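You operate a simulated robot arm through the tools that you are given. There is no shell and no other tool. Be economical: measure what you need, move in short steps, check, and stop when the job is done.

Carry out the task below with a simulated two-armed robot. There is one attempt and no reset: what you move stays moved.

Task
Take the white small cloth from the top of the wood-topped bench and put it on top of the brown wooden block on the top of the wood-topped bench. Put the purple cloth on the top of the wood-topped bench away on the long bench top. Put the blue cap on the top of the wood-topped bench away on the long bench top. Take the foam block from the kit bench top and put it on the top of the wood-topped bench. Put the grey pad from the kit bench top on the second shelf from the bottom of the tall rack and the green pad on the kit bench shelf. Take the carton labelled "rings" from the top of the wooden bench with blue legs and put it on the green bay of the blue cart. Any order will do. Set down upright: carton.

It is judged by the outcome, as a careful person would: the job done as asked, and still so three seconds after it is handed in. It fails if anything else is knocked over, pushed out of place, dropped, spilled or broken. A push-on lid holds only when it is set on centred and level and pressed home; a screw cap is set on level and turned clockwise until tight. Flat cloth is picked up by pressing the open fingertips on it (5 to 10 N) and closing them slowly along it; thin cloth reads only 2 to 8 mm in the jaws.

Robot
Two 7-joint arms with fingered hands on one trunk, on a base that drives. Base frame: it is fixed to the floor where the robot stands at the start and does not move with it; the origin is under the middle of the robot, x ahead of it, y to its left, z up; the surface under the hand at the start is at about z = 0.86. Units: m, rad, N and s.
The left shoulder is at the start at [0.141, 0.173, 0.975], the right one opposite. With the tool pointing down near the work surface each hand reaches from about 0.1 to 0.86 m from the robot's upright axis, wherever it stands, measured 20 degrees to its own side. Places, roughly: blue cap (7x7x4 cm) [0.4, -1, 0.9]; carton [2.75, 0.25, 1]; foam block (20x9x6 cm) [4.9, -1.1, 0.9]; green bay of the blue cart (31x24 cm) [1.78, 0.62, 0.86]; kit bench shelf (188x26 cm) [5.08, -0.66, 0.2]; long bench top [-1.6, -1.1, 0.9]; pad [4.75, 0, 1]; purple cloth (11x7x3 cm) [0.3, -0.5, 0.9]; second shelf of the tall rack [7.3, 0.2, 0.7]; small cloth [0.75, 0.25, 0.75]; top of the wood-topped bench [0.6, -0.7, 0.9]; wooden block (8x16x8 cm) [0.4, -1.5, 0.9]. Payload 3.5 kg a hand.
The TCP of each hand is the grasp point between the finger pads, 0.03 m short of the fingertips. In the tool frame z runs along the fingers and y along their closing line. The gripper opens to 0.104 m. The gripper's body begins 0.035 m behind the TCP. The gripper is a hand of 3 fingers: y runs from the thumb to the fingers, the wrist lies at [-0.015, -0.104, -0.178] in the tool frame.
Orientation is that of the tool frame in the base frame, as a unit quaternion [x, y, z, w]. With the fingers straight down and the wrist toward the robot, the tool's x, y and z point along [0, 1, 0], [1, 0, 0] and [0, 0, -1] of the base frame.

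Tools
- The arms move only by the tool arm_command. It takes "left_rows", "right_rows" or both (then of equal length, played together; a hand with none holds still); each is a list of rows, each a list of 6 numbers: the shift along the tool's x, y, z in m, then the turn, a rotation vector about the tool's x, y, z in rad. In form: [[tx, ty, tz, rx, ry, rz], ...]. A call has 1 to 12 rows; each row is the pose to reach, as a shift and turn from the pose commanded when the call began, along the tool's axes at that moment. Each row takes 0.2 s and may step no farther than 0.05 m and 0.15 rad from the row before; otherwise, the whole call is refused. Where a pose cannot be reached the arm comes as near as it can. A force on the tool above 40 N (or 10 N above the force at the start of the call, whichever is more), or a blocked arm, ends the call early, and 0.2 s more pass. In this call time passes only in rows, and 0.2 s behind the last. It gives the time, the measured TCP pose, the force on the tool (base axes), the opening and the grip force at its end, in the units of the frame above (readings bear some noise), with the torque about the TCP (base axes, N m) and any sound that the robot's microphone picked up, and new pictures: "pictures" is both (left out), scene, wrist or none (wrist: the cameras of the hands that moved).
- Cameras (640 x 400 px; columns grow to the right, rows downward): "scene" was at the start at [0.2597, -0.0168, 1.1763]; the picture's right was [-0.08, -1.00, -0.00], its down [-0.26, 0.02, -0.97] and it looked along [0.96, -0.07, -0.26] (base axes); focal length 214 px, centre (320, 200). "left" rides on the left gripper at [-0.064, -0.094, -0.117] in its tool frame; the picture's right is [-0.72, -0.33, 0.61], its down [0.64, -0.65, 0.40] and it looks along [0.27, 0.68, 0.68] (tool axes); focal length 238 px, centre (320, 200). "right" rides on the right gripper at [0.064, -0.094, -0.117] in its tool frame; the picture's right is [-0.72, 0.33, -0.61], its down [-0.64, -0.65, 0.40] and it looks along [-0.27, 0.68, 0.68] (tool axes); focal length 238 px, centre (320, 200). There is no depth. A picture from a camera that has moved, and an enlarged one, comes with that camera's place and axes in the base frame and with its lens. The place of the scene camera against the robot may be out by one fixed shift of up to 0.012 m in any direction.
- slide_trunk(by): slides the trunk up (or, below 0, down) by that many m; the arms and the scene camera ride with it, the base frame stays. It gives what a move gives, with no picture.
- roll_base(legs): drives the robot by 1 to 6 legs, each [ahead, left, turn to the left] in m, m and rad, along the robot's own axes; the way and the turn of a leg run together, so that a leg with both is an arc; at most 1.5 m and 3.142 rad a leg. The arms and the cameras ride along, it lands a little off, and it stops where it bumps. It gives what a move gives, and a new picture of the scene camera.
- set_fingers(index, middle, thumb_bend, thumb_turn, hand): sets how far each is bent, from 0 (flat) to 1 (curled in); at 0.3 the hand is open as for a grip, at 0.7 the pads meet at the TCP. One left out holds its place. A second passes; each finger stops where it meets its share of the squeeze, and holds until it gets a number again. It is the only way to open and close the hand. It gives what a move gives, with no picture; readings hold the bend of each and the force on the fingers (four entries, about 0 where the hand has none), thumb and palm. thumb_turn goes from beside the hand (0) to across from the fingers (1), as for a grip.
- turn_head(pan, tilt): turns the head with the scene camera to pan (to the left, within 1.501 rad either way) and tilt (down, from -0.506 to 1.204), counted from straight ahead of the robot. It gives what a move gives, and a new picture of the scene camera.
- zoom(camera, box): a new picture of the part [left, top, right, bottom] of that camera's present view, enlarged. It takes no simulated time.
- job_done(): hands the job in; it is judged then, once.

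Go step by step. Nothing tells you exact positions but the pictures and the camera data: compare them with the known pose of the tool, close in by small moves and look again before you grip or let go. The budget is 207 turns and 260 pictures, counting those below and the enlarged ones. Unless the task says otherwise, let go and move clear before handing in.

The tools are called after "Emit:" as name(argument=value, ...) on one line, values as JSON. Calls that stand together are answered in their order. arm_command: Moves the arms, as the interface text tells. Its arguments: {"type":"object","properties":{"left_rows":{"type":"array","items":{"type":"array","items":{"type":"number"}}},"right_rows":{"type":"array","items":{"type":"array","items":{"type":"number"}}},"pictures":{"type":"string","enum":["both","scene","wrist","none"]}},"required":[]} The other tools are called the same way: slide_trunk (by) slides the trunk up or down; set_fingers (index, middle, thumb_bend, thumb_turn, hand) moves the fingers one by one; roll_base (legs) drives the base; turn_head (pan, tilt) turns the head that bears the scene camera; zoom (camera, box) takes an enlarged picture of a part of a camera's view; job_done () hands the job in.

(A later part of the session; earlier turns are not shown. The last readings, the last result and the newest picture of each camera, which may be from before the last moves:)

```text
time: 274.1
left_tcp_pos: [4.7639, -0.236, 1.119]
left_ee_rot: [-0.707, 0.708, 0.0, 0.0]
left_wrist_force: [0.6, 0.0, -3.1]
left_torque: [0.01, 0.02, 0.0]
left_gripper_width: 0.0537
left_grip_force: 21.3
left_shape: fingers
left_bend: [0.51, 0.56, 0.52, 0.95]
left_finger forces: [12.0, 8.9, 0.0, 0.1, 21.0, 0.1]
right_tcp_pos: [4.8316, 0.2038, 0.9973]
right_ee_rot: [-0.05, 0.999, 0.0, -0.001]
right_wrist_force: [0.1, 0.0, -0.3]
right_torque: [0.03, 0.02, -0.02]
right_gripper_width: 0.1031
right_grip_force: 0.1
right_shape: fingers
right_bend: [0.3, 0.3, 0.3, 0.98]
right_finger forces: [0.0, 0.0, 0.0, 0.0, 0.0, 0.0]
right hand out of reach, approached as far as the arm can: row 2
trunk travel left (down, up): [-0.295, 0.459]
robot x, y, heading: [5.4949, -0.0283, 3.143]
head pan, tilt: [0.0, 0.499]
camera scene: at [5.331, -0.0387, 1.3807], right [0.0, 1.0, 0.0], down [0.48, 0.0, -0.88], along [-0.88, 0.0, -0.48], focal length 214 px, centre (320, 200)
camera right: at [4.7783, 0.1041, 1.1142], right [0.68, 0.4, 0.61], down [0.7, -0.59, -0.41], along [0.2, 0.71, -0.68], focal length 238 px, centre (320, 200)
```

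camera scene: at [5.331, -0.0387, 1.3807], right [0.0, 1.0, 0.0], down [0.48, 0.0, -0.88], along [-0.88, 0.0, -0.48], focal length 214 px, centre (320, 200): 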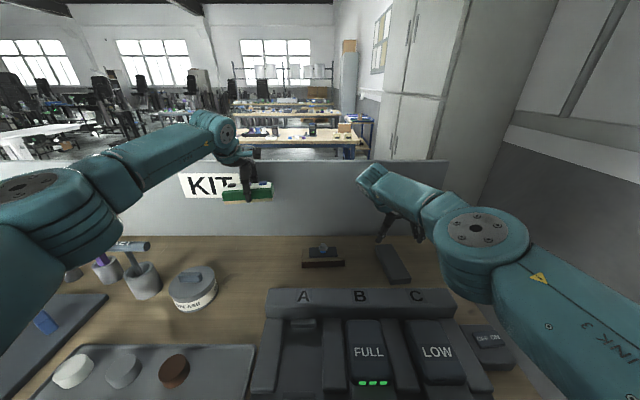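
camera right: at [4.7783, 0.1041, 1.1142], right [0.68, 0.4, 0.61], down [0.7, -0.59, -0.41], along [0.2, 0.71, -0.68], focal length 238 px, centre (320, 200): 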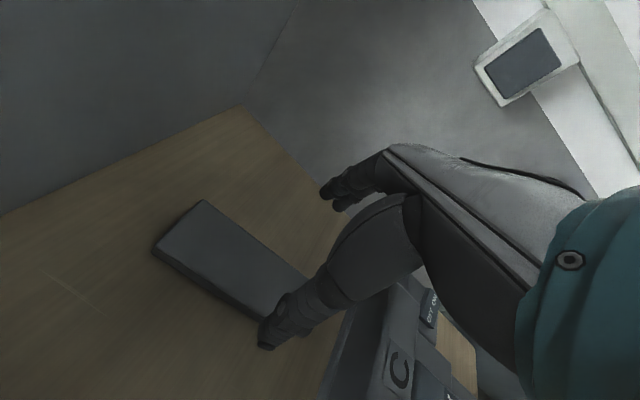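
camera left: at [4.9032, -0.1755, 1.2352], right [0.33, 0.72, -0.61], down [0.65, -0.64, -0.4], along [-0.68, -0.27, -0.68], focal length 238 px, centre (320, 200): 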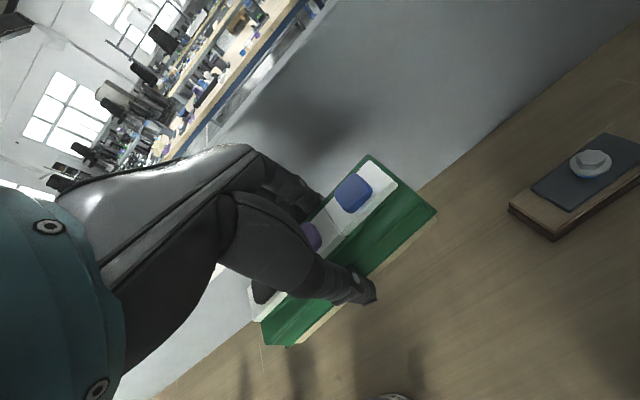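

Descend to the grey pad and grip.

Emit:
arm_command(right_rows=[[0.004, 0, 0.04, 0, 0, 0], [0.006, 0, 0.08, 0, 0, 0], [0.006, 0, 0.1, 0, 0, 0]], pictures="wrist")

Emit:
set_fingers(hand="right", index=0.7, middle=0.7, thumb_bend=0.7)

Emit:
arm_command(right_rows=[[0, 0, -0.03, 0, 0, 0], [0, 0, -0.06, 0, 0, 0], [0, 0, -0.1, 0, 0, 0], [0, 0, -0.14, 0, 0, 0]])

```text
time: 274.9
left_tcp_pos: [4.7634, -0.2366, 1.1202]
left_ee_rot: [-0.706, 0.708, -0.001, 0.0]
left_wrist_force: [0.4, -0.2, -3.7]
left_torque: [0.01, -0.02, -0.02]
left_gripper_width: 0.0533
left_grip_force: 20.7
left_shape: fingers
left_bend: [0.51, 0.56, 0.52, 0.95]
left_finger forces: [11.9, 8.9, 0.0, 0.0, 21.0, 0.1]
right_tcp_pos: [4.842, 0.2046, 0.9001]
right_ee_rot: [-0.05, 0.999, 0.0, 0.0]
right_wrist_force: [-0.3, 0.1, 0.0]
right_torque: [0.0, 0.02, 0.0]
right_gripper_width: 0.103
right_grip_force: 0.1
right_shape: fingers
right_bend: [0.3, 0.3, 0.3, 0.98]
right_finger forces: [0.0, 0.0, 0.0, 0.1, 0.0, 0.0]
right hand out of reach, approached as far as the arm can: row 1, 2, 3
trunk travel left (down, up): [-0.295, 0.459]
robot x, y, heading: [5.4914, -0.031, 3.139]
head pan, tilt: [0.0, 0.499]
camera right: at [4.7893, 0.1053, 1.0174], right [0.68, 0.4, 0.61], down [0.7, -0.58, -0.41], along [0.2, 0.71, -0.68], focal length 238 px, centre (320, 200)
```

right: 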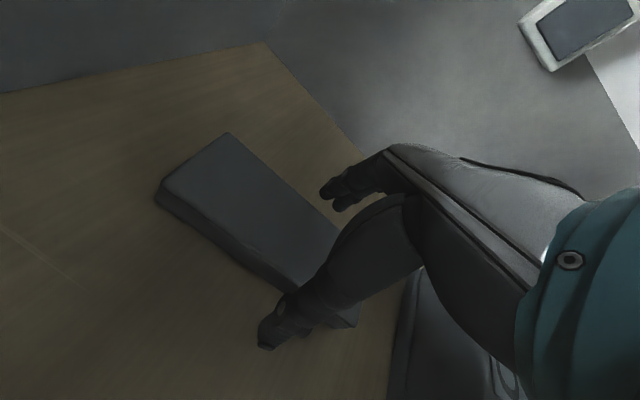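

```text
time: 275.9
left_tcp_pos: [4.7645, -0.2349, 1.1184]
left_ee_rot: [-0.707, 0.707, 0.0, 0.0]
left_wrist_force: [-0.6, -0.5, -3.2]
left_torque: [0.01, 0.08, -0.01]
left_gripper_width: 0.0535
left_grip_force: 20.9
left_shape: fingers
left_bend: [0.51, 0.56, 0.52, 0.95]
left_finger forces: [12.0, 8.9, 0.0, 0.0, 20.9, 0.0]
right_tcp_pos: [4.8418, 0.2054, 0.9007]
right_ee_rot: [-0.051, 0.999, 0.0, -0.002]
right_wrist_force: [0.8, 2.9, 0.7]
right_torque: [0.14, -0.03, 0.03]
right_gripper_width: 0.0572
right_grip_force: 19.7
right_shape: fingers
right_bend: [0.53, 0.56, 0.48, 0.96]
right_finger forces: [10.8, 10.0, 0.0, 0.0, 19.0, 0.0]
trunk travel left (down, up): [-0.295, 0.459]
robot x, y, heading: [5.4946, -0.0328, 3.137]
head pan, tilt: [0.0, 0.499]
```

```text
time: 276.9
left_tcp_pos: [4.7637, -0.2343, 1.1188]
left_ee_rot: [-0.707, 0.707, 0.0, 0.0]
left_wrist_force: [-1.3, 0.4, -3.4]
left_torque: [0.02, 0.02, 0.03]
left_gripper_width: 0.0537
left_grip_force: 21.2
left_shape: fingers
left_bend: [0.51, 0.56, 0.52, 0.95]
left_finger forces: [12.0, 8.9, 0.1, 0.1, 20.9, 0.0]
right_tcp_pos: [4.8323, 0.2043, 1.0425]
right_ee_rot: [-0.05, 0.999, 0.0, 0.001]
right_wrist_force: [-0.4, -0.8, -1.3]
right_torque: [0.02, 0.02, 0.0]
right_gripper_width: 0.0571
right_grip_force: 19.9
right_shape: fingers
right_bend: [0.53, 0.57, 0.48, 0.96]
right_finger forces: [10.3, 9.4, 0.0, 0.1, 19.8, 0.0]
right hand out of reach, approached as far as the arm can: row 1, 2, 3, 4
trunk travel left (down, up): [-0.295, 0.459]
robot x, y, heading: [5.4991, -0.0306, 3.139]
head pan, tilt: [0.0, 0.499]
camera scene: at [5.3316, -0.039, 1.3808], right [0.0, 1.0, 0.0], down [0.48, 0.0, -0.88], along [-0.88, 0.0, -0.48], focal length 214 px, centre (320, 200)
camera right: at [4.7794, 0.105, 1.1586], right [0.68, 0.4, 0.61], down [0.7, -0.59, -0.4], along [0.2, 0.71, -0.68], focal length 238 px, centre (320, 200)
```

scene: 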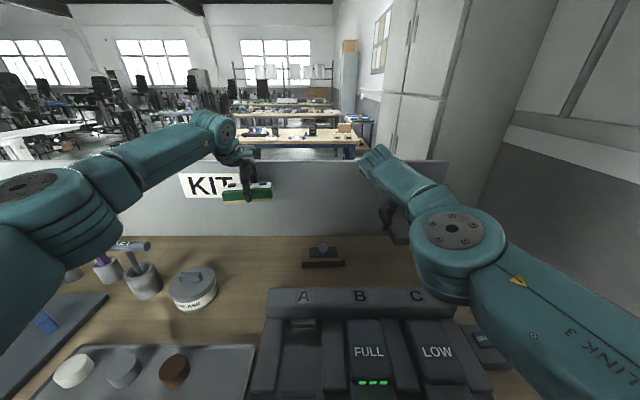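
right: 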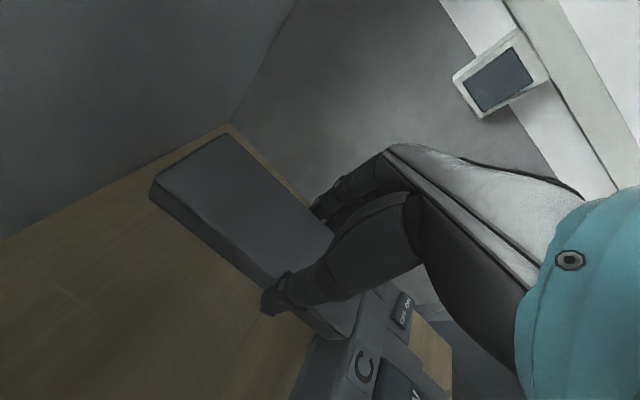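

Both pads held. Raise the right hand, back away to the middle of the aisle, retract it some and turn to the racks.

Emit:
arm_command(right_rows=[[-0.01, 0, -0.04, 0, 0, 0], [-0.02, 0, -0.08, 0, 0, 0]], pictures="none")

Emit:
roll_base(legs=[[-0.7, 0, 0]])

Emit:
arm_command(right_rows=[[-0.04, -0.01, 0, 0, 0, 0], [-0.08, -0.02, 0, 0, 0, 0], [-0.12, -0.03, 0, 0, 0, 0], [-0.16, -0.03, 0, 0, 0, 0], [-0.2, -0.03, 0, 0, 0, 0]], left_rows=[[0, -0.04, 0, 0, 0, 0], [0, -0.08, 0, 0, 0, 0], [0, -0.12, 0, 0, 0, 0], [0, -0.16, 0, 0, 0, 0], [0, -0.2, 0, 0, 0, 0]], pictures="none")

Emit:
turn_head(pan=0.0, tilt=0.9)

```text
time: 277.5
left_tcp_pos: [4.7639, -0.2365, 1.1197]
left_ee_rot: [-0.706, 0.708, 0.0, 0.0]
left_wrist_force: [0.7, 0.3, -3.5]
left_torque: [-0.03, 0.01, -0.03]
left_gripper_width: 0.0534
left_grip_force: 21.2
left_shape: fingers
left_bend: [0.51, 0.56, 0.52, 0.95]
left_finger forces: [11.9, 8.9, 0.1, 0.0, 21.0, 0.0]
right_tcp_pos: [4.8417, 0.207, 1.1245]
right_ee_rot: [-0.05, 0.999, 0.0, 0.001]
right_wrist_force: [-0.2, -1.0, -0.9]
right_torque: [0.01, -0.01, 0.0]
right_gripper_width: 0.0569
right_grip_force: 19.7
right_shape: fingers
right_bend: [0.53, 0.57, 0.48, 0.96]
right_finger forces: [10.4, 9.4, 0.0, 0.0, 19.7, 0.0]
right hand out of reach, approached as far as the arm can: row 1, 2
trunk travel left (down, up): [-0.295, 0.459]
robot x, y, heading: [5.4904, -0.0311, 3.135]
head pan, tilt: [0.0, 0.499]
```

```text
time: 281.3
left_tcp_pos: [5.4607, -0.2379, 1.1196]
left_ee_rot: [0.707, -0.707, 0.0, 0.0]
left_wrist_force: [0.5, 0.0, -4.4]
left_torque: [-0.01, 0.03, 0.01]
left_gripper_width: 0.0536
left_grip_force: 21.0
left_shape: fingers
left_bend: [0.51, 0.56, 0.52, 0.95]
left_finger forces: [12.1, 8.9, 0.0, 0.0, 20.9, 0.1]
right_tcp_pos: [5.5376, 0.203, 1.1223]
right_ee_rot: [-0.052, 0.999, 0.001, 0.0]
right_wrist_force: [0.2, -0.5, -1.8]
right_torque: [0.04, -0.02, 0.0]
right_gripper_width: 0.0573
right_grip_force: 19.9
right_shape: fingers
right_bend: [0.53, 0.57, 0.48, 0.96]
right_finger forces: [10.3, 9.5, 0.0, 0.0, 19.7, 0.1]
trunk travel left (down, up): [-0.295, 0.459]
robot x, y, heading: [6.1942, -0.0319, -3.144]
head pan, tilt: [0.0, 0.499]
camera scene: at [6.028, -0.0394, 1.3808], right [0.0, 1.0, 0.0], down [0.48, 0.0, -0.88], along [-0.88, 0.0, -0.48], focal length 214 px, centre (320, 200)
```

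scene: 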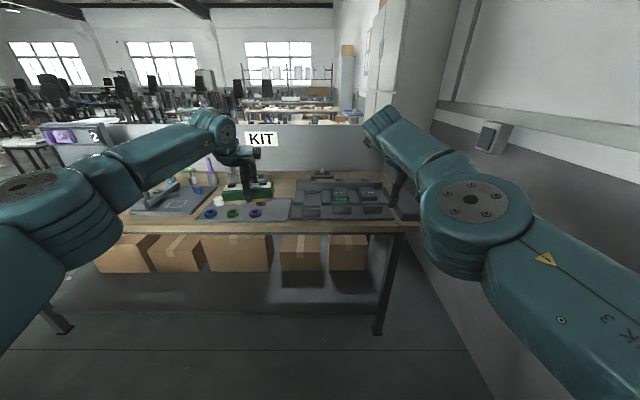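

```text
time: 282.5
left_tcp_pos: [5.6628, -0.2383, 1.1214]
left_ee_rot: [0.708, -0.707, 0.0, 0.0]
left_wrist_force: [0.7, -0.1, -3.2]
left_torque: [0.03, 0.0, 0.0]
left_gripper_width: 0.0534
left_grip_force: 20.5
left_shape: fingers
left_bend: [0.51, 0.56, 0.52, 0.95]
left_finger forces: [11.8, 9.0, 0.0, 0.0, 20.7, 0.1]
right_tcp_pos: [5.7411, 0.1951, 1.1249]
right_ee_rot: [-0.05, 0.999, 0.0, -0.001]
right_wrist_force: [0.4, 0.3, -1.0]
right_torque: [0.02, -0.04, 0.01]
right_gripper_width: 0.0568
right_grip_force: 18.6
right_shape: fingers
right_bend: [0.54, 0.57, 0.48, 0.95]
right_finger forces: [9.8, 8.7, 0.1, 0.1, 18.5, 0.0]
right hand out of reach, approached as far as the arm can: row 1
trunk travel left (down, up): [-0.295, 0.459]
robot x, y, heading: [6.1905, -0.0284, -3.141]
head pan, tilt: [0.0, 0.499]
```

```text
time: 283.4
left_tcp_pos: [5.6621, -0.2381, 1.122]
left_ee_rot: [0.708, -0.706, 0.001, -0.001]
left_wrist_force: [0.7, 0.0, -3.7]
left_torque: [-0.04, 0.0, 0.04]
left_gripper_width: 0.0537
left_grip_force: 20.4
left_shape: fingers
left_bend: [0.51, 0.56, 0.52, 0.95]
left_finger forces: [11.7, 8.9, 0.1, 0.1, 20.7, 0.0]
right_tcp_pos: [5.7392, 0.1947, 1.1228]
right_ee_rot: [-0.051, 0.999, 0.0, 0.001]
right_wrist_force: [0.3, 1.5, -1.0]
right_torque: [0.03, -0.03, -0.03]
right_gripper_width: 0.0573
right_grip_force: 18.4
right_shape: fingers
right_bend: [0.54, 0.57, 0.48, 0.95]
right_finger forces: [9.9, 8.7, 0.0, 0.0, 18.5, 0.1]
trunk travel left (down, up): [-0.295, 0.459]
robot x, y, heading: [6.1874, -0.0285, -3.14]
head pan, tilt: [0.0, 0.901]
camera scene: at [6.0433, -0.0394, 1.347], right [0.0, 1.0, 0.0], down [0.78, 0.0, -0.62], along [-0.62, 0.0, -0.78], focal length 214 px, centre (320, 200)
```

scene: 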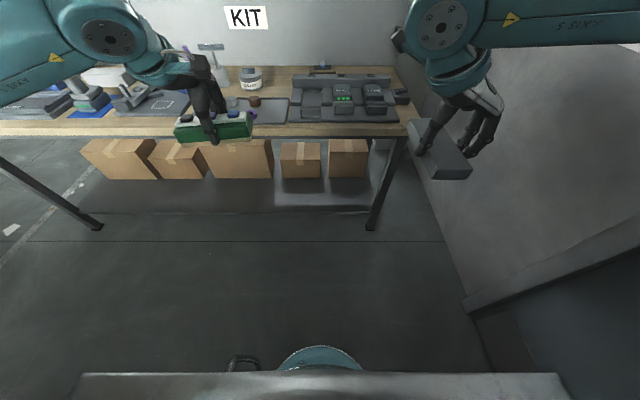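

The shelf under the bench is free in front of the boxes (x ≈ 4.95–5.22). I'll place the green pad now: retract the right hand, lower the trunk fully, and lower the left arm while clear of the bench.

Emit:
arm_command(right_rows=[[-0.04, 0, 0, 0, 0, 0], [-0.08, 0, 0, 0, 0, 0], [-0.12, 0, 0, 0, 0, 0], [-0.16, 0, 0, 0, 0, 0]], left_rows=[[0, 0.02, 0.04, 0, 0, 0], [0, 0.04, 0.08, 0, 0, 0], [0, 0.06, 0.12, 0, 0, 0], [0, 0.07, 0.16, 0, 0, 0]], pictures="none")

Emit:
slide_trunk(by=-0.29)

Emit:
arm_command(left_rows=[[0, 0, 0.045, 0, 0, 0], [0, 0, 0.09, 0, 0, 0], [0, 0, 0.135, 0, 0, 0], [0, 0, 0.18, 0, 0, 0], [0, 0, 0.225, 0, 0, 0], [0, 0, 0.27, 0, 0, 0], [0, 0, 0.31, 0, 0, 0], [0, 0, 0.35, 0, 0, 0]])

```text
time: 284.4
left_tcp_pos: [5.5903, -0.238, 0.9609]
left_ee_rot: [0.707, -0.707, 0.001, 0.0]
left_wrist_force: [-0.1, 0.0, -3.5]
left_torque: [0.0, 0.0, -0.02]
left_gripper_width: 0.0533
left_grip_force: 20.3
left_shape: fingers
left_bend: [0.51, 0.56, 0.52, 0.95]
left_finger forces: [11.7, 8.6, 0.0, 0.0, 20.3, 0.0]
right_tcp_pos: [5.9007, 0.2108, 1.1239]
right_ee_rot: [-0.051, 0.999, 0.0, 0.0]
right_wrist_force: [0.6, -0.5, -1.8]
right_torque: [-0.03, -0.01, 0.01]
right_gripper_width: 0.0568
right_grip_force: 17.9
right_shape: fingers
right_bend: [0.54, 0.57, 0.48, 0.95]
right_finger forces: [9.6, 8.6, 0.1, 0.0, 18.1, 0.0]
trunk travel left (down, up): [-0.295, 0.459]
robot x, y, heading: [6.1923, -0.0249, -3.144]
head pan, tilt: [0.0, 0.901]
```

```text
time: 287.3
left_tcp_pos: [5.5916, -0.238, 0.6702]
left_ee_rot: [0.708, -0.707, 0.0, 0.0]
left_wrist_force: [-1.1, 0.2, -3.3]
left_torque: [-0.02, 0.03, -0.03]
left_gripper_width: 0.0533
left_grip_force: 20.5
left_shape: fingers
left_bend: [0.51, 0.56, 0.52, 0.95]
left_finger forces: [11.8, 8.6, 0.0, 0.0, 20.2, 0.1]
right_tcp_pos: [5.8276, 0.2105, 0.765]
right_ee_rot: [-0.051, 0.986, -0.008, 0.157]
right_wrist_force: [0.4, 0.7, -1.1]
right_torque: [0.05, 0.03, 0.02]
right_gripper_width: 0.0571
right_grip_force: 18.1
right_shape: fingers
right_bend: [0.54, 0.57, 0.48, 0.95]
right_finger forces: [9.6, 8.6, 0.1, 0.0, 18.2, 0.0]
trunk travel left (down, up): [-0.005, 0.749]
robot x, y, heading: [6.1926, -0.0275, -3.142]
head pan, tilt: [0.0, 0.901]
```

```text
time: 289.1
left_tcp_pos: [5.5542, -0.2918, 0.3937]
left_ee_rot: [-0.704, 0.71, 0.002, 0.001]
left_wrist_force: [0.2, -0.2, -3.7]
left_torque: [-0.02, 0.01, -0.01]
left_gripper_width: 0.0531
left_grip_force: 20.5
left_shape: fingers
left_bend: [0.52, 0.56, 0.53, 0.96]
left_finger forces: [11.9, 8.5, 0.0, 0.1, 20.2, 0.0]
left hand out of reach, approached as far as the arm can: row 5, 6, 7, 8
right_tcp_pos: [5.8266, 0.2109, 0.7654]
right_ee_rot: [-0.051, 0.986, -0.008, 0.157]
right_wrist_force: [0.0, 0.1, -0.8]
right_torque: [0.02, 0.03, -0.04]
right_gripper_width: 0.0567
right_grip_force: 18.5
right_shape: fingers
right_bend: [0.54, 0.57, 0.48, 0.95]
right_finger forces: [9.7, 8.6, 0.0, 0.0, 18.4, 0.1]
trunk travel left (down, up): [-0.005, 0.749]
robot x, y, heading: [6.1917, -0.0279, -3.141]
head pan, tilt: [0.0, 0.901]
camera scene: at [5.8887, -0.0394, 1.0424], right [0.0, 1.0, 0.0], down [0.78, 0.0, -0.62], along [-0.62, 0.0, -0.78], focal length 214 px, centre (320, 200)
camera left: at [5.6494, -0.2292, 0.5098], right [0.33, 0.72, -0.61], down [0.65, -0.64, -0.41], along [-0.69, -0.26, -0.68], focal length 238 px, centre (320, 200)
```

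scene: 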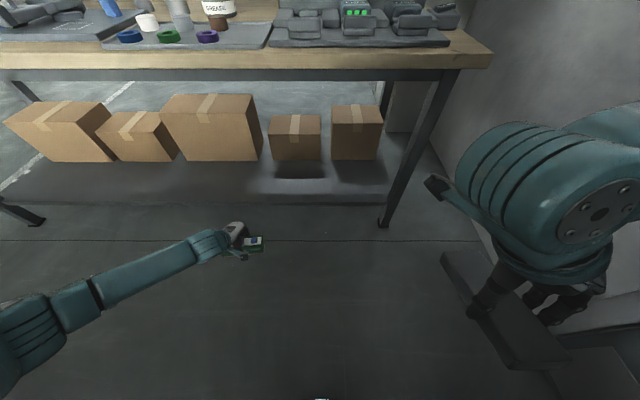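
left: 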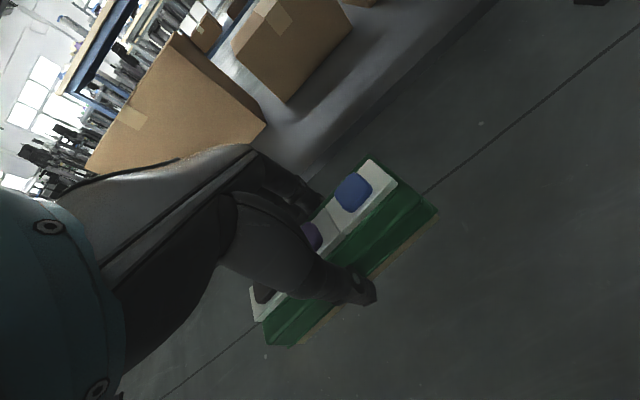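

The arm is nearly straight; to get lower the hand must come closer to the robot. Retract and lower.

Emit:
arm_command(left_rows=[[-0.015, -0.04, 0, 0, 0, 0], [-0.03, -0.08, 0.01, 0, 0, 0], [-0.045, -0.12, 0.03, 0, 0, 0], [-0.06, -0.15, 0.06, 0, 0, 0], [-0.06, -0.16, 0.09, 0, 0, 0], [-0.06, -0.16, 0.12, 0, 0, 0]])

```text
time: 290.5
left_tcp_pos: [5.5532, -0.2904, 0.3941]
left_ee_rot: [-0.705, 0.71, 0.001, 0.001]
left_wrist_force: [-0.5, 0.3, -3.2]
left_torque: [0.02, 0.0, 0.01]
left_gripper_width: 0.0527
left_grip_force: 20.2
left_shape: fingers
left_bend: [0.52, 0.56, 0.53, 0.96]
left_finger forces: [11.8, 8.5, 0.0, 0.1, 20.2, 0.0]
left hand out of reach, approached as far as the arm can: row 1, 2, 3, 4, 5, 6
right_tcp_pos: [5.8271, 0.2114, 0.7656]
right_ee_rot: [-0.051, 0.986, -0.008, 0.157]
right_wrist_force: [-0.2, 0.3, -0.6]
right_torque: [-0.01, -0.01, 0.02]
right_gripper_width: 0.0567
right_grip_force: 18.3
right_shape: fingers
right_bend: [0.54, 0.57, 0.48, 0.95]
right_finger forces: [9.8, 8.7, 0.0, 0.0, 18.2, 0.1]
trunk travel left (down, up): [-0.005, 0.749]
robot x, y, heading: [6.1877, -0.0305, -3.141]
head pan, tilt: [0.0, 0.901]
camera scene: at [5.8886, -0.0396, 1.0423], right [0.0, 1.0, 0.0], down [0.78, 0.0, -0.62], along [-0.62, 0.0, -0.78], focal length 214 px, centre (320, 200)
camera left: at [5.6492, -0.2292, 0.51], right [0.33, 0.72, -0.61], down [0.65, -0.64, -0.41], along [-0.69, -0.26, -0.68], focal length 238 px, centre (320, 200)
```

scene: 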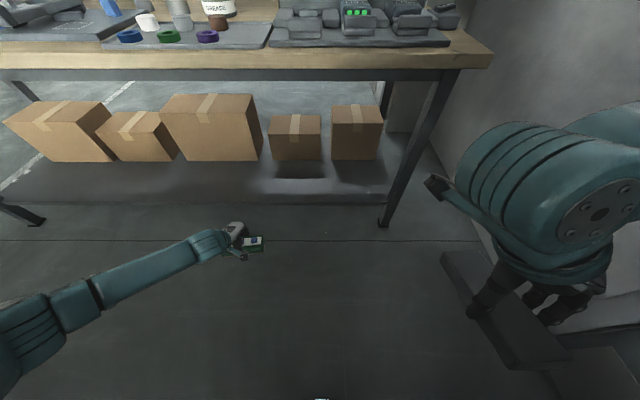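
left: 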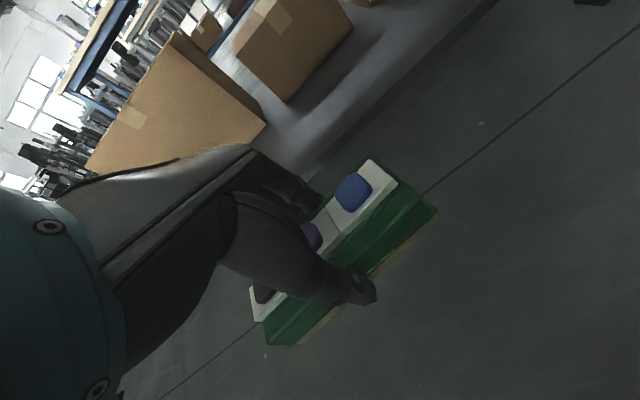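

The arm is stuck at a joint limit. I'll go back up, retract closer to the body, and then descend from there.

Emit:
arm_command(left_rows=[[0, 0, -0.05, 0, 0, 0], [0, 0, -0.1, 0, 0, 0], [-0.01, -0.03, -0.14, 0, 0, 0], [-0.02, -0.06, -0.18, 0, 0, 0], [-0.04, -0.1, -0.2, 0, 0, 0], [-0.05, -0.14, -0.2, 0, 0, 0], [-0.05, -0.18, -0.2, 0, 0, 0], [-0.05, -0.2, -0.2, 0, 0, 0]], pictures="none")

Emit:
arm_command(left_rows=[[0, 0, 0.05, 0, 0, 0], [0, 0, 0.1, 0, 0, 0], [0, 0, 0.15, 0, 0, 0], [0, 0, 0.2, 0, 0, 0], [0, 0, 0.25, 0, 0, 0], [0, 0, 0.3, 0, 0, 0], [0, 0, 0.35, 0, 0, 0]])

```text
refused: row 3 steps farther than a row can; nothing moved
```

```text
time: 292.1
left_tcp_pos: [5.6207, -0.2747, 0.2147]
left_ee_rot: [0.708, -0.706, 0.0, 0.0]
left_wrist_force: [-0.2, 0.5, -3.3]
left_torque: [-0.01, 0.01, 0.0]
left_gripper_width: 0.0524
left_grip_force: 19.6
left_shape: fingers
left_bend: [0.52, 0.57, 0.53, 0.96]
left_finger forces: [11.7, 8.3, 0.0, 0.0, 19.8, 0.0]
left hand out of reach, approached as far as the arm can: row 1, 2, 3, 4, 5, 6, 7
right_tcp_pos: [5.8273, 0.2111, 0.7659]
right_ee_rot: [-0.05, 0.986, -0.008, 0.158]
right_wrist_force: [0.6, 0.3, -0.9]
right_torque: [0.04, -0.01, 0.01]
right_gripper_width: 0.0569
right_grip_force: 17.7
right_shape: fingers
right_bend: [0.54, 0.57, 0.48, 0.95]
right_finger forces: [9.7, 8.7, 0.1, 0.0, 18.2, 0.1]
trunk travel left (down, up): [-0.005, 0.749]
robot x, y, heading: [6.1959, -0.0316, -3.137]
head pan, tilt: [0.0, 0.901]
camera scene: at [5.8885, -0.0393, 1.0423], right [0.0, 1.0, 0.0], down [0.78, 0.0, -0.62], along [-0.62, 0.0, -0.78], focal length 214 px, centre (320, 200)
camera left: at [5.715, -0.2114, 0.3306], right [0.32, 0.72, -0.61], down [0.65, -0.64, -0.41], along [-0.68, -0.27, -0.68], focal length 238 px, centre (320, 200)
```

scene: 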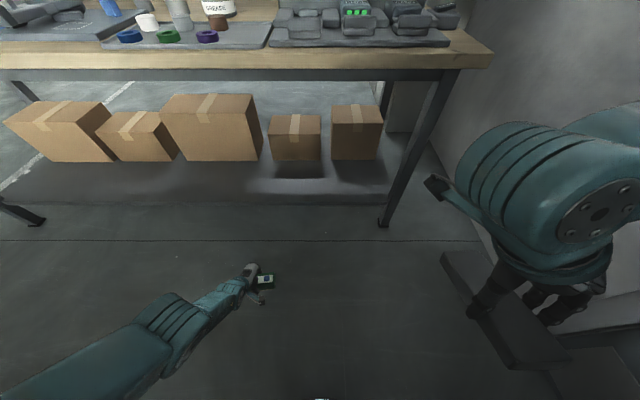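
left: 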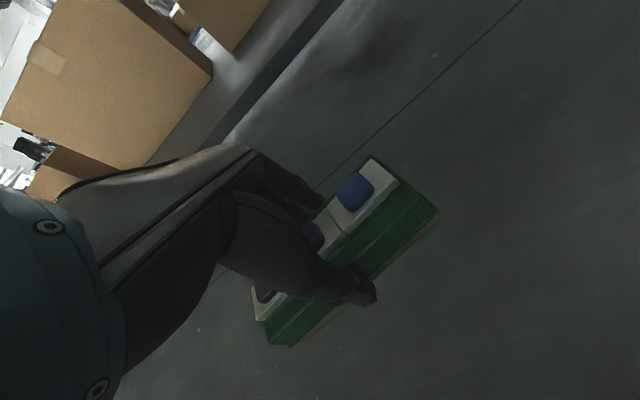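

Now it got down to z 0.215. Raise to about 0.30 to clear the shelf edge.

Emit:
arm_command(left_rows=[[0, 0, -0.04, 0, 0, 0], [0, 0, -0.08, 0, 0, 0], [0, 0, -0.1, 0, 0, 0]], pictures="none")

```text
time: 292.9
left_tcp_pos: [5.575, -0.2789, 0.2432]
left_ee_rot: [0.708, -0.707, 0.0, 0.0]
left_wrist_force: [-0.4, -0.4, -4.3]
left_torque: [-0.03, 0.03, 0.01]
left_gripper_width: 0.0522
left_grip_force: 19.7
left_shape: fingers
left_bend: [0.52, 0.57, 0.53, 0.96]
left_finger forces: [11.6, 8.2, 0.1, 0.1, 19.7, 0.1]
left hand out of reach, approached as far as the arm can: row 1, 2, 3
right_tcp_pos: [5.8264, 0.2114, 0.7658]
right_ee_rot: [-0.05, 0.986, -0.007, 0.158]
right_wrist_force: [0.2, -0.1, -1.1]
right_torque: [0.01, -0.02, -0.01]
right_gripper_width: 0.0571
right_grip_force: 18.3
right_shape: fingers
right_bend: [0.54, 0.57, 0.48, 0.95]
right_finger forces: [9.7, 8.6, 0.0, 0.0, 18.2, 0.0]
trunk travel left (down, up): [-0.005, 0.749]
robot x, y, heading: [6.19, -0.0306, -3.136]
head pan, tilt: [0.0, 0.901]
```

Use the trunk to lift the hand by 7 cm, then drive in.

Emit:
slide_trunk(by=0.07)

Emit:
turn_head(pan=0.3, tilt=0.9)

```text
time: 294.0
left_tcp_pos: [5.5478, -0.2814, 0.3557]
left_ee_rot: [0.707, -0.706, -0.029, 0.03]
left_wrist_force: [0.2, -0.3, -4.3]
left_torque: [0.02, 0.01, 0.02]
left_gripper_width: 0.0522
left_grip_force: 19.5
left_shape: fingers
left_bend: [0.52, 0.57, 0.53, 0.96]
left_finger forces: [11.5, 8.1, 0.0, 0.1, 19.8, 0.0]
right_tcp_pos: [5.8255, 0.2112, 0.8338]
right_ee_rot: [-0.051, 0.986, -0.008, 0.158]
right_wrist_force: [-1.2, -0.2, -1.8]
right_torque: [0.04, -0.02, 0.01]
right_gripper_width: 0.0569
right_grip_force: 18.9
right_shape: fingers
right_bend: [0.54, 0.57, 0.48, 0.95]
right_finger forces: [9.7, 8.6, 0.1, 0.0, 18.2, 0.0]
trunk travel left (down, up): [-0.075, 0.679]
robot x, y, heading: [6.1911, -0.0288, -3.139]
head pan, tilt: [0.0, 0.901]
```

```text
time: 294.8
left_tcp_pos: [5.5486, -0.2807, 0.3562]
left_ee_rot: [0.707, -0.705, -0.031, 0.031]
left_wrist_force: [-0.2, -0.1, -3.2]
left_torque: [0.02, 0.04, -0.02]
left_gripper_width: 0.0521
left_grip_force: 19.4
left_shape: fingers
left_bend: [0.52, 0.57, 0.53, 0.96]
left_finger forces: [11.6, 8.2, 0.0, 0.0, 20.0, 0.1]
right_tcp_pos: [5.8259, 0.2106, 0.8337]
right_ee_rot: [-0.051, 0.986, -0.007, 0.158]
right_wrist_force: [0.1, 0.4, -0.8]
right_torque: [0.01, -0.07, 0.01]
right_gripper_width: 0.0566
right_grip_force: 18.4
right_shape: fingers
right_bend: [0.54, 0.57, 0.48, 0.95]
right_finger forces: [9.7, 8.6, 0.0, 0.1, 18.1, 0.1]
trunk travel left (down, up): [-0.075, 0.679]
robot x, y, heading: [6.1921, -0.0287, -3.141]
head pan, tilt: [0.3, 0.901]
camera scene: at [5.9353, -0.0618, 1.1176], right [-0.3, 0.96, 0.0], down [0.75, 0.23, -0.62], along [-0.59, -0.18, -0.78], focal length 214 px, centre (320, 200)
```

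scene: 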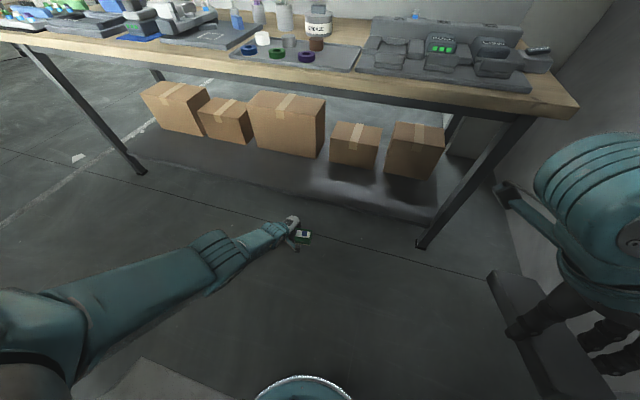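

Level the left hand and lower it a bit before driving in.

Emit:
arm_command(left_rows=[[0, 0, 0.02, 0.03, 0, 0], [0, 0, 0.04, 0.06, 0, 0], [0, 0, 0.06, 0.088, 0, 0]], pictures="none")

```text
time: 295.6
left_tcp_pos: [5.5662, -0.3052, 0.3518]
left_ee_rot: [-0.707, 0.708, 0.003, -0.002]
left_wrist_force: [-0.7, -0.2, -3.0]
left_torque: [0.01, -0.03, 0.0]
left_gripper_width: 0.0523
left_grip_force: 20.0
left_shape: fingers
left_bend: [0.52, 0.57, 0.53, 0.96]
left_finger forces: [11.7, 8.2, 0.0, 0.0, 19.8, 0.1]
left hand out of reach, approached as far as the arm can: row 1, 2, 3
right_tcp_pos: [5.8271, 0.2113, 0.8359]
right_ee_rot: [-0.051, 0.986, -0.008, 0.158]
right_wrist_force: [0.2, 0.1, -0.6]
right_torque: [0.03, -0.01, 0.02]
right_gripper_width: 0.0568
right_grip_force: 18.3
right_shape: fingers
right_bend: [0.54, 0.57, 0.48, 0.95]
right_finger forces: [9.8, 8.7, 0.0, 0.0, 18.2, 0.0]
trunk travel left (down, up): [-0.075, 0.679]
robot x, y, heading: [6.1877, -0.0322, -3.139]
head pan, tilt: [0.3, 0.901]
```

The right pad got tilted near the body; raise and level the right hand so it will clear the bench top.

Emit:
arm_command(right_rows=[[0, 0, -0.045, 0, 0.06, 0], [0, 0, -0.09, 0, 0.13, 0], [0, 0, -0.135, 0, 0.2, 0], [0, 0, -0.18, 0, 0.26, 0], [0, 0, -0.225, 0, 0.316, 0], [0, 0, -0.25, 0, 0.316, 0]], pictures="scene")

```text
time: 297.0
left_tcp_pos: [5.5665, -0.3044, 0.3506]
left_ee_rot: [-0.707, 0.707, 0.003, -0.003]
left_wrist_force: [0.7, -0.4, -3.7]
left_torque: [-0.01, 0.02, 0.04]
left_gripper_width: 0.0524
left_grip_force: 19.5
left_shape: fingers
left_bend: [0.52, 0.57, 0.53, 0.96]
left_finger forces: [11.6, 8.2, 0.1, 0.0, 19.7, 0.1]
right_tcp_pos: [5.7211, 0.1905, 1.0154]
right_ee_rot: [-0.048, 0.999, -0.016, 0.0]
right_wrist_force: [0.2, 0.0, -1.8]
right_torque: [-0.02, -0.01, 0.04]
right_gripper_width: 0.0568
right_grip_force: 17.7
right_shape: fingers
right_bend: [0.54, 0.57, 0.48, 0.95]
right_finger forces: [9.6, 8.6, 0.0, 0.0, 18.2, 0.0]
right hand out of reach, approached as far as the arm can: row 4, 5, 6
trunk travel left (down, up): [-0.075, 0.679]
robot x, y, heading: [6.1894, -0.0299, -3.137]
head pan, tilt: [0.3, 0.901]
camera scene: at [5.9352, -0.062, 1.1176], right [-0.3, 0.95, 0.0], down [0.75, 0.23, -0.62], along [-0.59, -0.18, -0.78], focal length 214 px, centre (320, 200)
```

scene: 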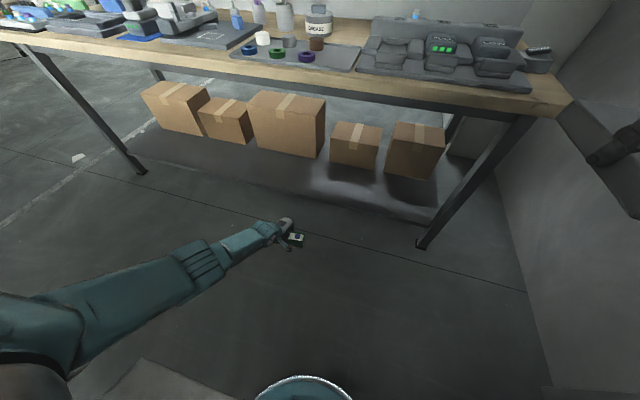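

Retract the right hand so its pad stays in front of the bench edge, then drive in with the left hand low.

Emit:
arm_command(right_rows=[[-0.04, 0, 0, 0, 0, 0], [-0.08, 0, 0, 0, 0, 0], [-0.12, 0, 0, 0, 0, 0], [-0.15, 0, 0, 0, 0, 0]], pictures="none")

Emit:
roll_base(legs=[[0.25, 0, 0]])

```text
time: 298.0
left_tcp_pos: [5.5661, -0.3061, 0.3523]
left_ee_rot: [-0.707, 0.707, 0.003, -0.003]
left_wrist_force: [0.1, 0.7, -3.4]
left_torque: [-0.01, 0.02, -0.01]
left_gripper_width: 0.0525
left_grip_force: 19.7
left_shape: fingers
left_bend: [0.52, 0.57, 0.53, 0.96]
left_finger forces: [11.8, 8.3, 0.1, 0.0, 19.7, 0.0]
right_tcp_pos: [5.8742, 0.1872, 0.984]
right_ee_rot: [-0.048, 0.999, -0.015, 0.0]
right_wrist_force: [0.2, 0.0, -1.8]
right_torque: [0.0, -0.03, -0.01]
right_gripper_width: 0.0569
right_grip_force: 17.9
right_shape: fingers
right_bend: [0.54, 0.58, 0.48, 0.95]
right_finger forces: [9.5, 8.6, 0.0, 0.0, 17.9, 0.1]
right hand out of reach, approached as far as the arm can: row 1, 2, 3, 4
trunk travel left (down, up): [-0.075, 0.679]
robot x, y, heading: [6.1926, -0.0297, -3.137]
head pan, tilt: [0.3, 0.901]
```

```text
time: 299.8
left_tcp_pos: [5.3178, -0.3063, 0.3503]
left_ee_rot: [0.707, -0.707, -0.003, 0.002]
left_wrist_force: [0.1, -0.5, -3.6]
left_torque: [0.04, 0.02, 0.01]
left_gripper_width: 0.0523
left_grip_force: 19.4
left_shape: fingers
left_bend: [0.52, 0.57, 0.53, 0.96]
left_finger forces: [11.7, 8.1, 0.0, 0.1, 19.7, 0.1]
right_tcp_pos: [5.6237, 0.187, 0.9836]
right_ee_rot: [-0.049, 0.999, -0.016, 0.0]
right_wrist_force: [0.6, 0.4, -2.0]
right_torque: [0.02, -0.04, 0.03]
right_gripper_width: 0.0568
right_grip_force: 17.7
right_shape: fingers
right_bend: [0.54, 0.58, 0.48, 0.95]
right_finger forces: [9.4, 8.6, 0.0, 0.0, 17.9, 0.1]
trunk travel left (down, up): [-0.075, 0.679]
robot x, y, heading: [5.9446, -0.0294, -3.14]
head pan, tilt: [0.3, 0.901]
camera scene: at [5.6862, -0.0624, 1.1175], right [-0.3, 0.95, 0.0], down [0.75, 0.23, -0.62], along [-0.59, -0.18, -0.78], focal length 214 px, centre (320, 200)
```

scene: 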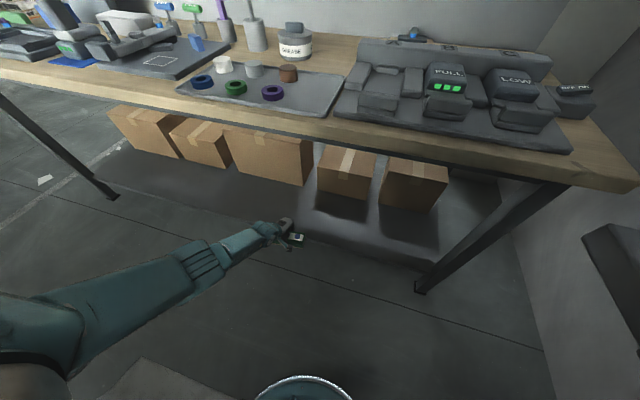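

Continue ahead 0.21 m so the pad is over the shelf.

Emit:
roll_base(legs=[[0.215, 0, 0]])

Emit:
zoom(camera="left", box=[0, 0, 640, 400])

```text
time: 301.5
left_tcp_pos: [5.1037, -0.3052, 0.3515]
left_ee_rot: [-0.707, 0.708, 0.003, -0.001]
left_wrist_force: [-0.8, 0.6, -3.4]
left_torque: [-0.03, 0.03, 0.01]
left_gripper_width: 0.0523
left_grip_force: 20.1
left_shape: fingers
left_bend: [0.52, 0.57, 0.53, 0.96]
left_finger forces: [11.7, 8.1, 0.0, 0.0, 19.7, 0.0]
right_tcp_pos: [5.4109, 0.1872, 0.9836]
right_ee_rot: [-0.048, 0.999, -0.015, 0.0]
right_wrist_force: [-0.5, 0.3, -1.4]
right_torque: [0.02, -0.04, 0.01]
right_gripper_width: 0.0566
right_grip_force: 18.5
right_shape: fingers
right_bend: [0.54, 0.58, 0.48, 0.95]
right_finger forces: [9.5, 8.5, 0.2, 0.0, 17.9, 0.0]
trunk travel left (down, up): [-0.075, 0.679]
robot x, y, heading: [5.7302, -0.0307, 3.142]
head pan, tilt: [0.3, 0.901]
camera scene: at [5.4719, -0.062, 1.1175], right [-0.3, 0.96, 0.0], down [0.75, 0.23, -0.62], along [-0.59, -0.18, -0.78], focal length 214 px, centre (320, 200)
```

scene: 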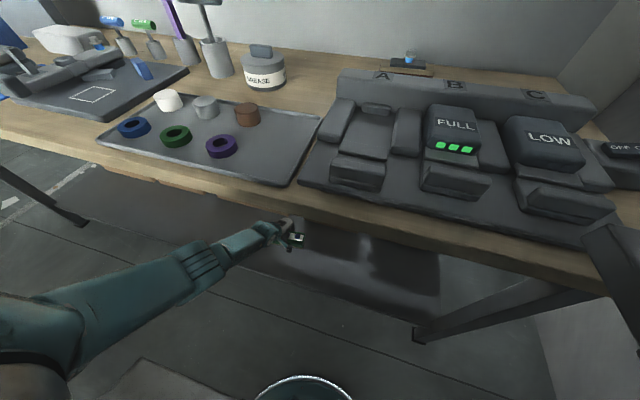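

```text
1.00 times, centred on (320, 200) of left (not enlarged: the box is as wide or as high as the picture)
camera zoom: at [5.1984, -0.2417, 0.4666], right [0.32, 0.72, -0.61], down [0.65, -0.64, -0.41], along [-0.69, -0.27, -0.67], focal length 238 px, centre (320, 200)
```

zoom: 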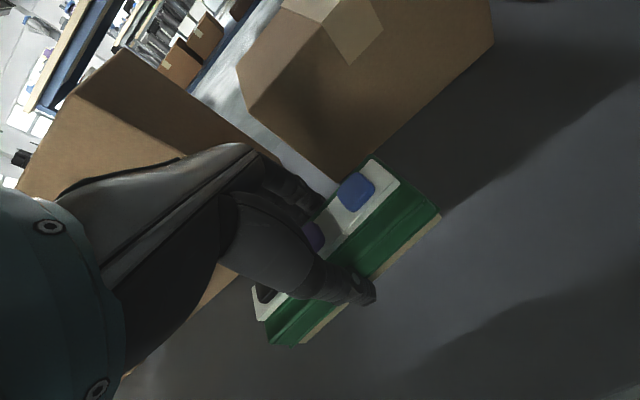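

Position is good (boxes start at x≈4.916). Lower with the trunk.

Emit:
slide_trunk(by=-0.07)

```text
time: 302.5
left_tcp_pos: [5.1176, -0.3049, 0.2611]
left_ee_rot: [-0.706, 0.708, -0.012, 0.014]
left_wrist_force: [-0.7, 0.3, -4.2]
left_torque: [-0.02, 0.06, 0.02]
left_gripper_width: 0.0524
left_grip_force: 20.0
left_shape: fingers
left_bend: [0.52, 0.57, 0.53, 0.96]
left_finger forces: [11.6, 8.6, 0.0, 0.0, 20.0, 0.0]
right_tcp_pos: [5.3807, 0.1875, 0.8958]
right_ee_rot: [-0.047, 0.998, -0.019, 0.046]
right_wrist_force: [-2.4, 0.5, 1.0]
right_torque: [0.07, 0.23, 0.05]
right_gripper_width: 0.0567
right_grip_force: 19.1
right_shape: fingers
right_bend: [0.54, 0.58, 0.47, 0.96]
right_finger forces: [11.1, 7.8, 0.0, 0.0, 18.7, 0.0]
trunk travel left (down, up): [-0.005, 0.749]
robot x, y, heading: [5.7277, -0.031, 3.141]
head pan, tilt: [0.3, 0.901]
```

The right pad grazes the bench edge; lift and retract it slightly. Simultaneously lower the left to the shelf.

Emit:
arm_command(right_rows=[[-0.01, 0, -0.02, 0, 0, 0], [-0.03, 0, -0.03, 0, 0, 0], [-0.04, 0, -0.03, 0, 0, 0]], left_rows=[[0, 0, 0.004, -0.02, 0, 0], [0, 0, 0.008, -0.037, 0, 0], [0, 0, 0.012, -0.037, 0, 0]], pictures="wrist")

```text
time: 303.3
left_tcp_pos: [5.1176, -0.3053, 0.248]
left_ee_rot: [-0.706, 0.708, 0.002, 0.002]
left_wrist_force: [0.5, -0.4, -3.4]
left_torque: [0.02, 0.04, 0.01]
left_gripper_width: 0.0521
left_grip_force: 20.6
left_shape: fingers
left_bend: [0.52, 0.57, 0.53, 0.96]
left_finger forces: [11.7, 8.6, 0.0, 0.0, 20.0, 0.0]
right_tcp_pos: [5.4256, 0.1802, 0.9115]
right_ee_rot: [-0.047, 0.998, -0.019, 0.047]
right_wrist_force: [0.5, -0.2, -1.5]
right_torque: [0.03, 0.02, 0.0]
right_gripper_width: 0.0564
right_grip_force: 18.4
right_shape: fingers
right_bend: [0.54, 0.58, 0.47, 0.95]
right_finger forces: [9.9, 8.7, 0.1, 0.0, 18.6, 0.0]
right hand out of reach, approached as far as the arm can: row 1, 2, 3
trunk travel left (down, up): [-0.005, 0.749]
robot x, y, heading: [5.7296, -0.0297, 3.15]
head pan, tilt: [0.3, 0.901]
camera right: at [5.3592, 0.0858, 1.0256], right [0.62, 0.41, 0.66], down [0.73, -0.6, -0.32], along [0.27, 0.68, -0.68], focal length 238 px, centre (320, 200)
camera left: at [5.2118, -0.2427, 0.3653], right [0.33, 0.72, -0.61], down [0.65, -0.64, -0.41], along [-0.68, -0.26, -0.68], focal length 238 px, centre (320, 200)
```

right: 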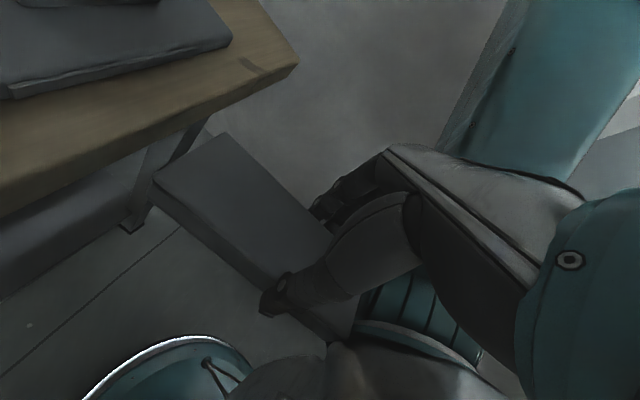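
left: 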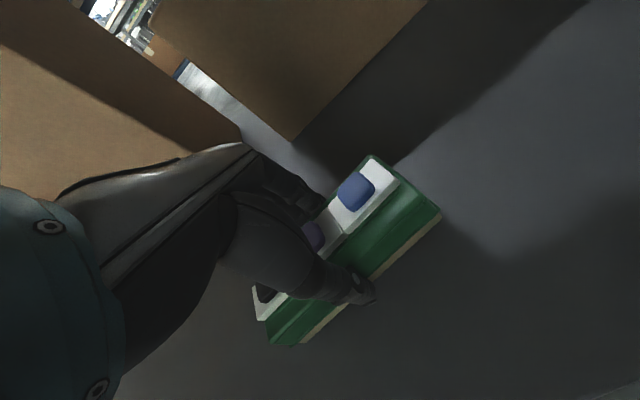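

Right hand is free. Lower the left pad in small steps to contact.

Emit:
arm_command(left_rows=[[0, 0, 0.004, 0, 0, 0], [0, 0, 0.008, 0, 0, 0], [0, 0, 0.011, 0, 0, 0], [0, 0, 0.014, 0, 0, 0], [0, 0, 0.017, 0, 0, 0]], pictures="wrist")

```text
time: 304.5
left_tcp_pos: [5.1172, -0.3043, 0.2403]
left_ee_rot: [-0.706, 0.708, 0.004, 0.0]
left_wrist_force: [0.2, 0.5, 20.9]
left_torque: [-0.12, 0.6, 0.03]
left_gripper_width: 0.0526
left_grip_force: 23.2
left_shape: fingers
left_bend: [0.52, 0.56, 0.53, 0.95]
left_finger forces: [12.0, 10.7, 0.1, 0.0, 23.2, 0.0]
left hand out of reach, approached as far as the arm can: row 4, 5
right_tcp_pos: [5.4252, 0.1821, 0.9119]
right_ee_rot: [-0.047, 0.998, -0.019, 0.046]
right_wrist_force: [-0.1, 0.6, -1.4]
right_torque: [0.02, -0.04, -0.02]
right_gripper_width: 0.0569
right_grip_force: 18.4
right_shape: fingers
right_bend: [0.54, 0.58, 0.47, 0.95]
right_finger forces: [10.0, 8.7, 0.0, 0.1, 18.6, 0.1]
trunk travel left (down, up): [-0.005, 0.749]
robot x, y, heading: [5.7277, -0.028, 3.139]
head pan, tilt: [0.3, 0.901]
camera left: at [5.2132, -0.2417, 0.3564], right [0.33, 0.72, -0.61], down [0.65, -0.64, -0.41], along [-0.69, -0.26, -0.68], focal length 238 px, centre (320, 200)
```

left: 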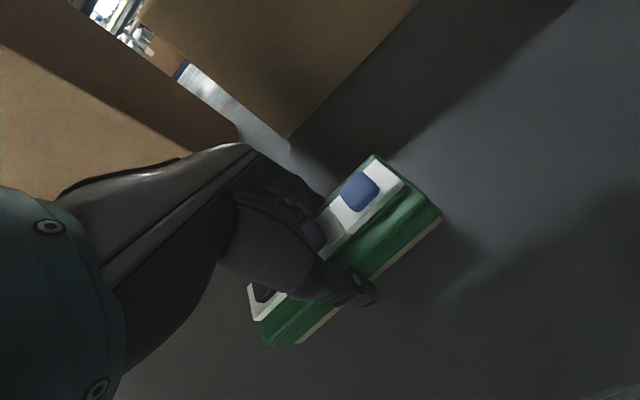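

Contact. Ease off, release, and raise.

Emit:
arm_command(left_rows=[[0, 0, -0.005, 0, 0, 0]], pictures="none")

Emit:
set_fingers(hand="left", index=0.3, middle=0.3, thumb_bend=0.3)

Emit:
arm_command(left_rows=[[0, 0, -0.03, 0, 0, 0], [0, 0, -0.06, 0, 0, 0], [0, 0, -0.09, 0, 0, 0]], pictures="wrist")

```text
time: 304.9
left_tcp_pos: [5.1214, -0.2935, 0.2397]
left_ee_rot: [-0.702, 0.712, 0.005, 0.009]
left_wrist_force: [-3.9, -12.6, 27.3]
left_torque: [-0.35, 0.68, 0.26]
left_gripper_width: 0.0533
left_grip_force: 24.4
left_shape: fingers
left_bend: [0.51, 0.55, 0.53, 0.96]
left_finger forces: [14.3, 12.2, 0.1, 0.0, 22.3, 0.0]
left hand out of reach, approached as far as the arm can: row 1
right_tcp_pos: [5.4252, 0.1819, 0.9114]
right_ee_rot: [-0.047, 0.998, -0.019, 0.047]
right_wrist_force: [0.0, 0.2, -2.0]
right_torque: [-0.02, -0.04, 0.02]
right_gripper_width: 0.0566
right_grip_force: 18.9
right_shape: fingers
right_bend: [0.54, 0.58, 0.47, 0.95]
right_finger forces: [9.9, 8.8, 0.0, 0.1, 18.5, 0.1]
trunk travel left (down, up): [-0.005, 0.749]
robot x, y, heading: [5.7274, -0.0346, -3.14]
head pan, tilt: [0.3, 0.901]
```

```text
time: 305.9
left_tcp_pos: [5.1248, -0.2913, 0.2366]
left_ee_rot: [-0.702, 0.712, 0.004, 0.015]
left_wrist_force: [0.3, 0.3, -0.6]
left_torque: [-0.01, 0.02, 0.01]
left_gripper_width: 0.1028
left_grip_force: 0.0
left_shape: fingers
left_bend: [0.3, 0.3, 0.3, 0.97]
left_finger forces: [0.0, 0.1, 0.2, 0.1, 0.1, 0.0]
right_tcp_pos: [5.4244, 0.1816, 0.9115]
right_ee_rot: [-0.047, 0.998, -0.019, 0.047]
right_wrist_force: [-0.2, -0.5, -1.0]
right_torque: [0.04, -0.05, 0.0]
right_gripper_width: 0.0566
right_grip_force: 18.6
right_shape: fingers
right_bend: [0.54, 0.58, 0.47, 0.95]
right_finger forces: [9.9, 8.8, 0.0, 0.0, 18.6, 0.0]
trunk travel left (down, up): [-0.005, 0.749]
robot x, y, heading: [5.7311, -0.0325, 3.138]
head pan, tilt: [0.3, 0.901]
```

```text
time: 306.7
left_tcp_pos: [5.1231, -0.2907, 0.2356]
left_ee_rot: [-0.702, 0.712, 0.003, 0.013]
left_wrist_force: [-1.0, -0.1, -0.1]
left_torque: [0.0, 0.01, -0.01]
left_gripper_width: 0.1029
left_grip_force: 0.0
left_shape: fingers
left_bend: [0.3, 0.3, 0.3, 0.97]
left_finger forces: [0.1, 0.0, 0.0, 0.0, 0.0, 0.0]
left hand out of reach, approached as far as the arm can: row 1, 2, 3
right_tcp_pos: [5.4243, 0.1808, 0.9107]
right_ee_rot: [-0.047, 0.998, -0.018, 0.048]
right_wrist_force: [0.7, 0.5, -0.7]
right_torque: [0.04, -0.01, -0.03]
right_gripper_width: 0.0566
right_grip_force: 18.7
right_shape: fingers
right_bend: [0.54, 0.58, 0.47, 0.95]
right_finger forces: [9.9, 8.8, 0.0, 0.1, 18.6, 0.0]
trunk travel left (down, up): [-0.005, 0.749]
robot x, y, heading: [5.7286, -0.0284, 3.14]
head pan, tilt: [0.3, 0.901]
camera left: at [5.2185, -0.2324, 0.3541], right [0.34, 0.73, -0.59], down [0.65, -0.64, -0.41], along [-0.68, -0.24, -0.69], focal length 238 px, centre (320, 200)
```

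left: 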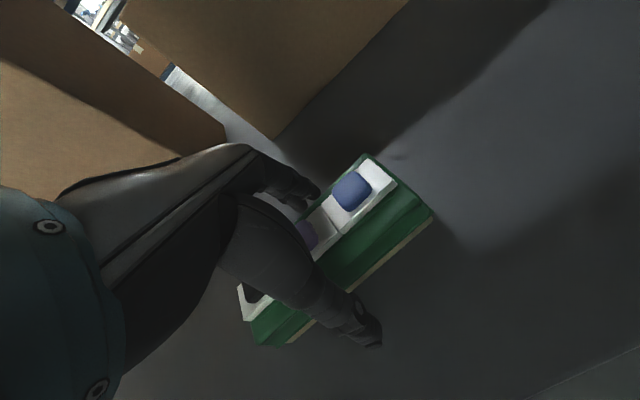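

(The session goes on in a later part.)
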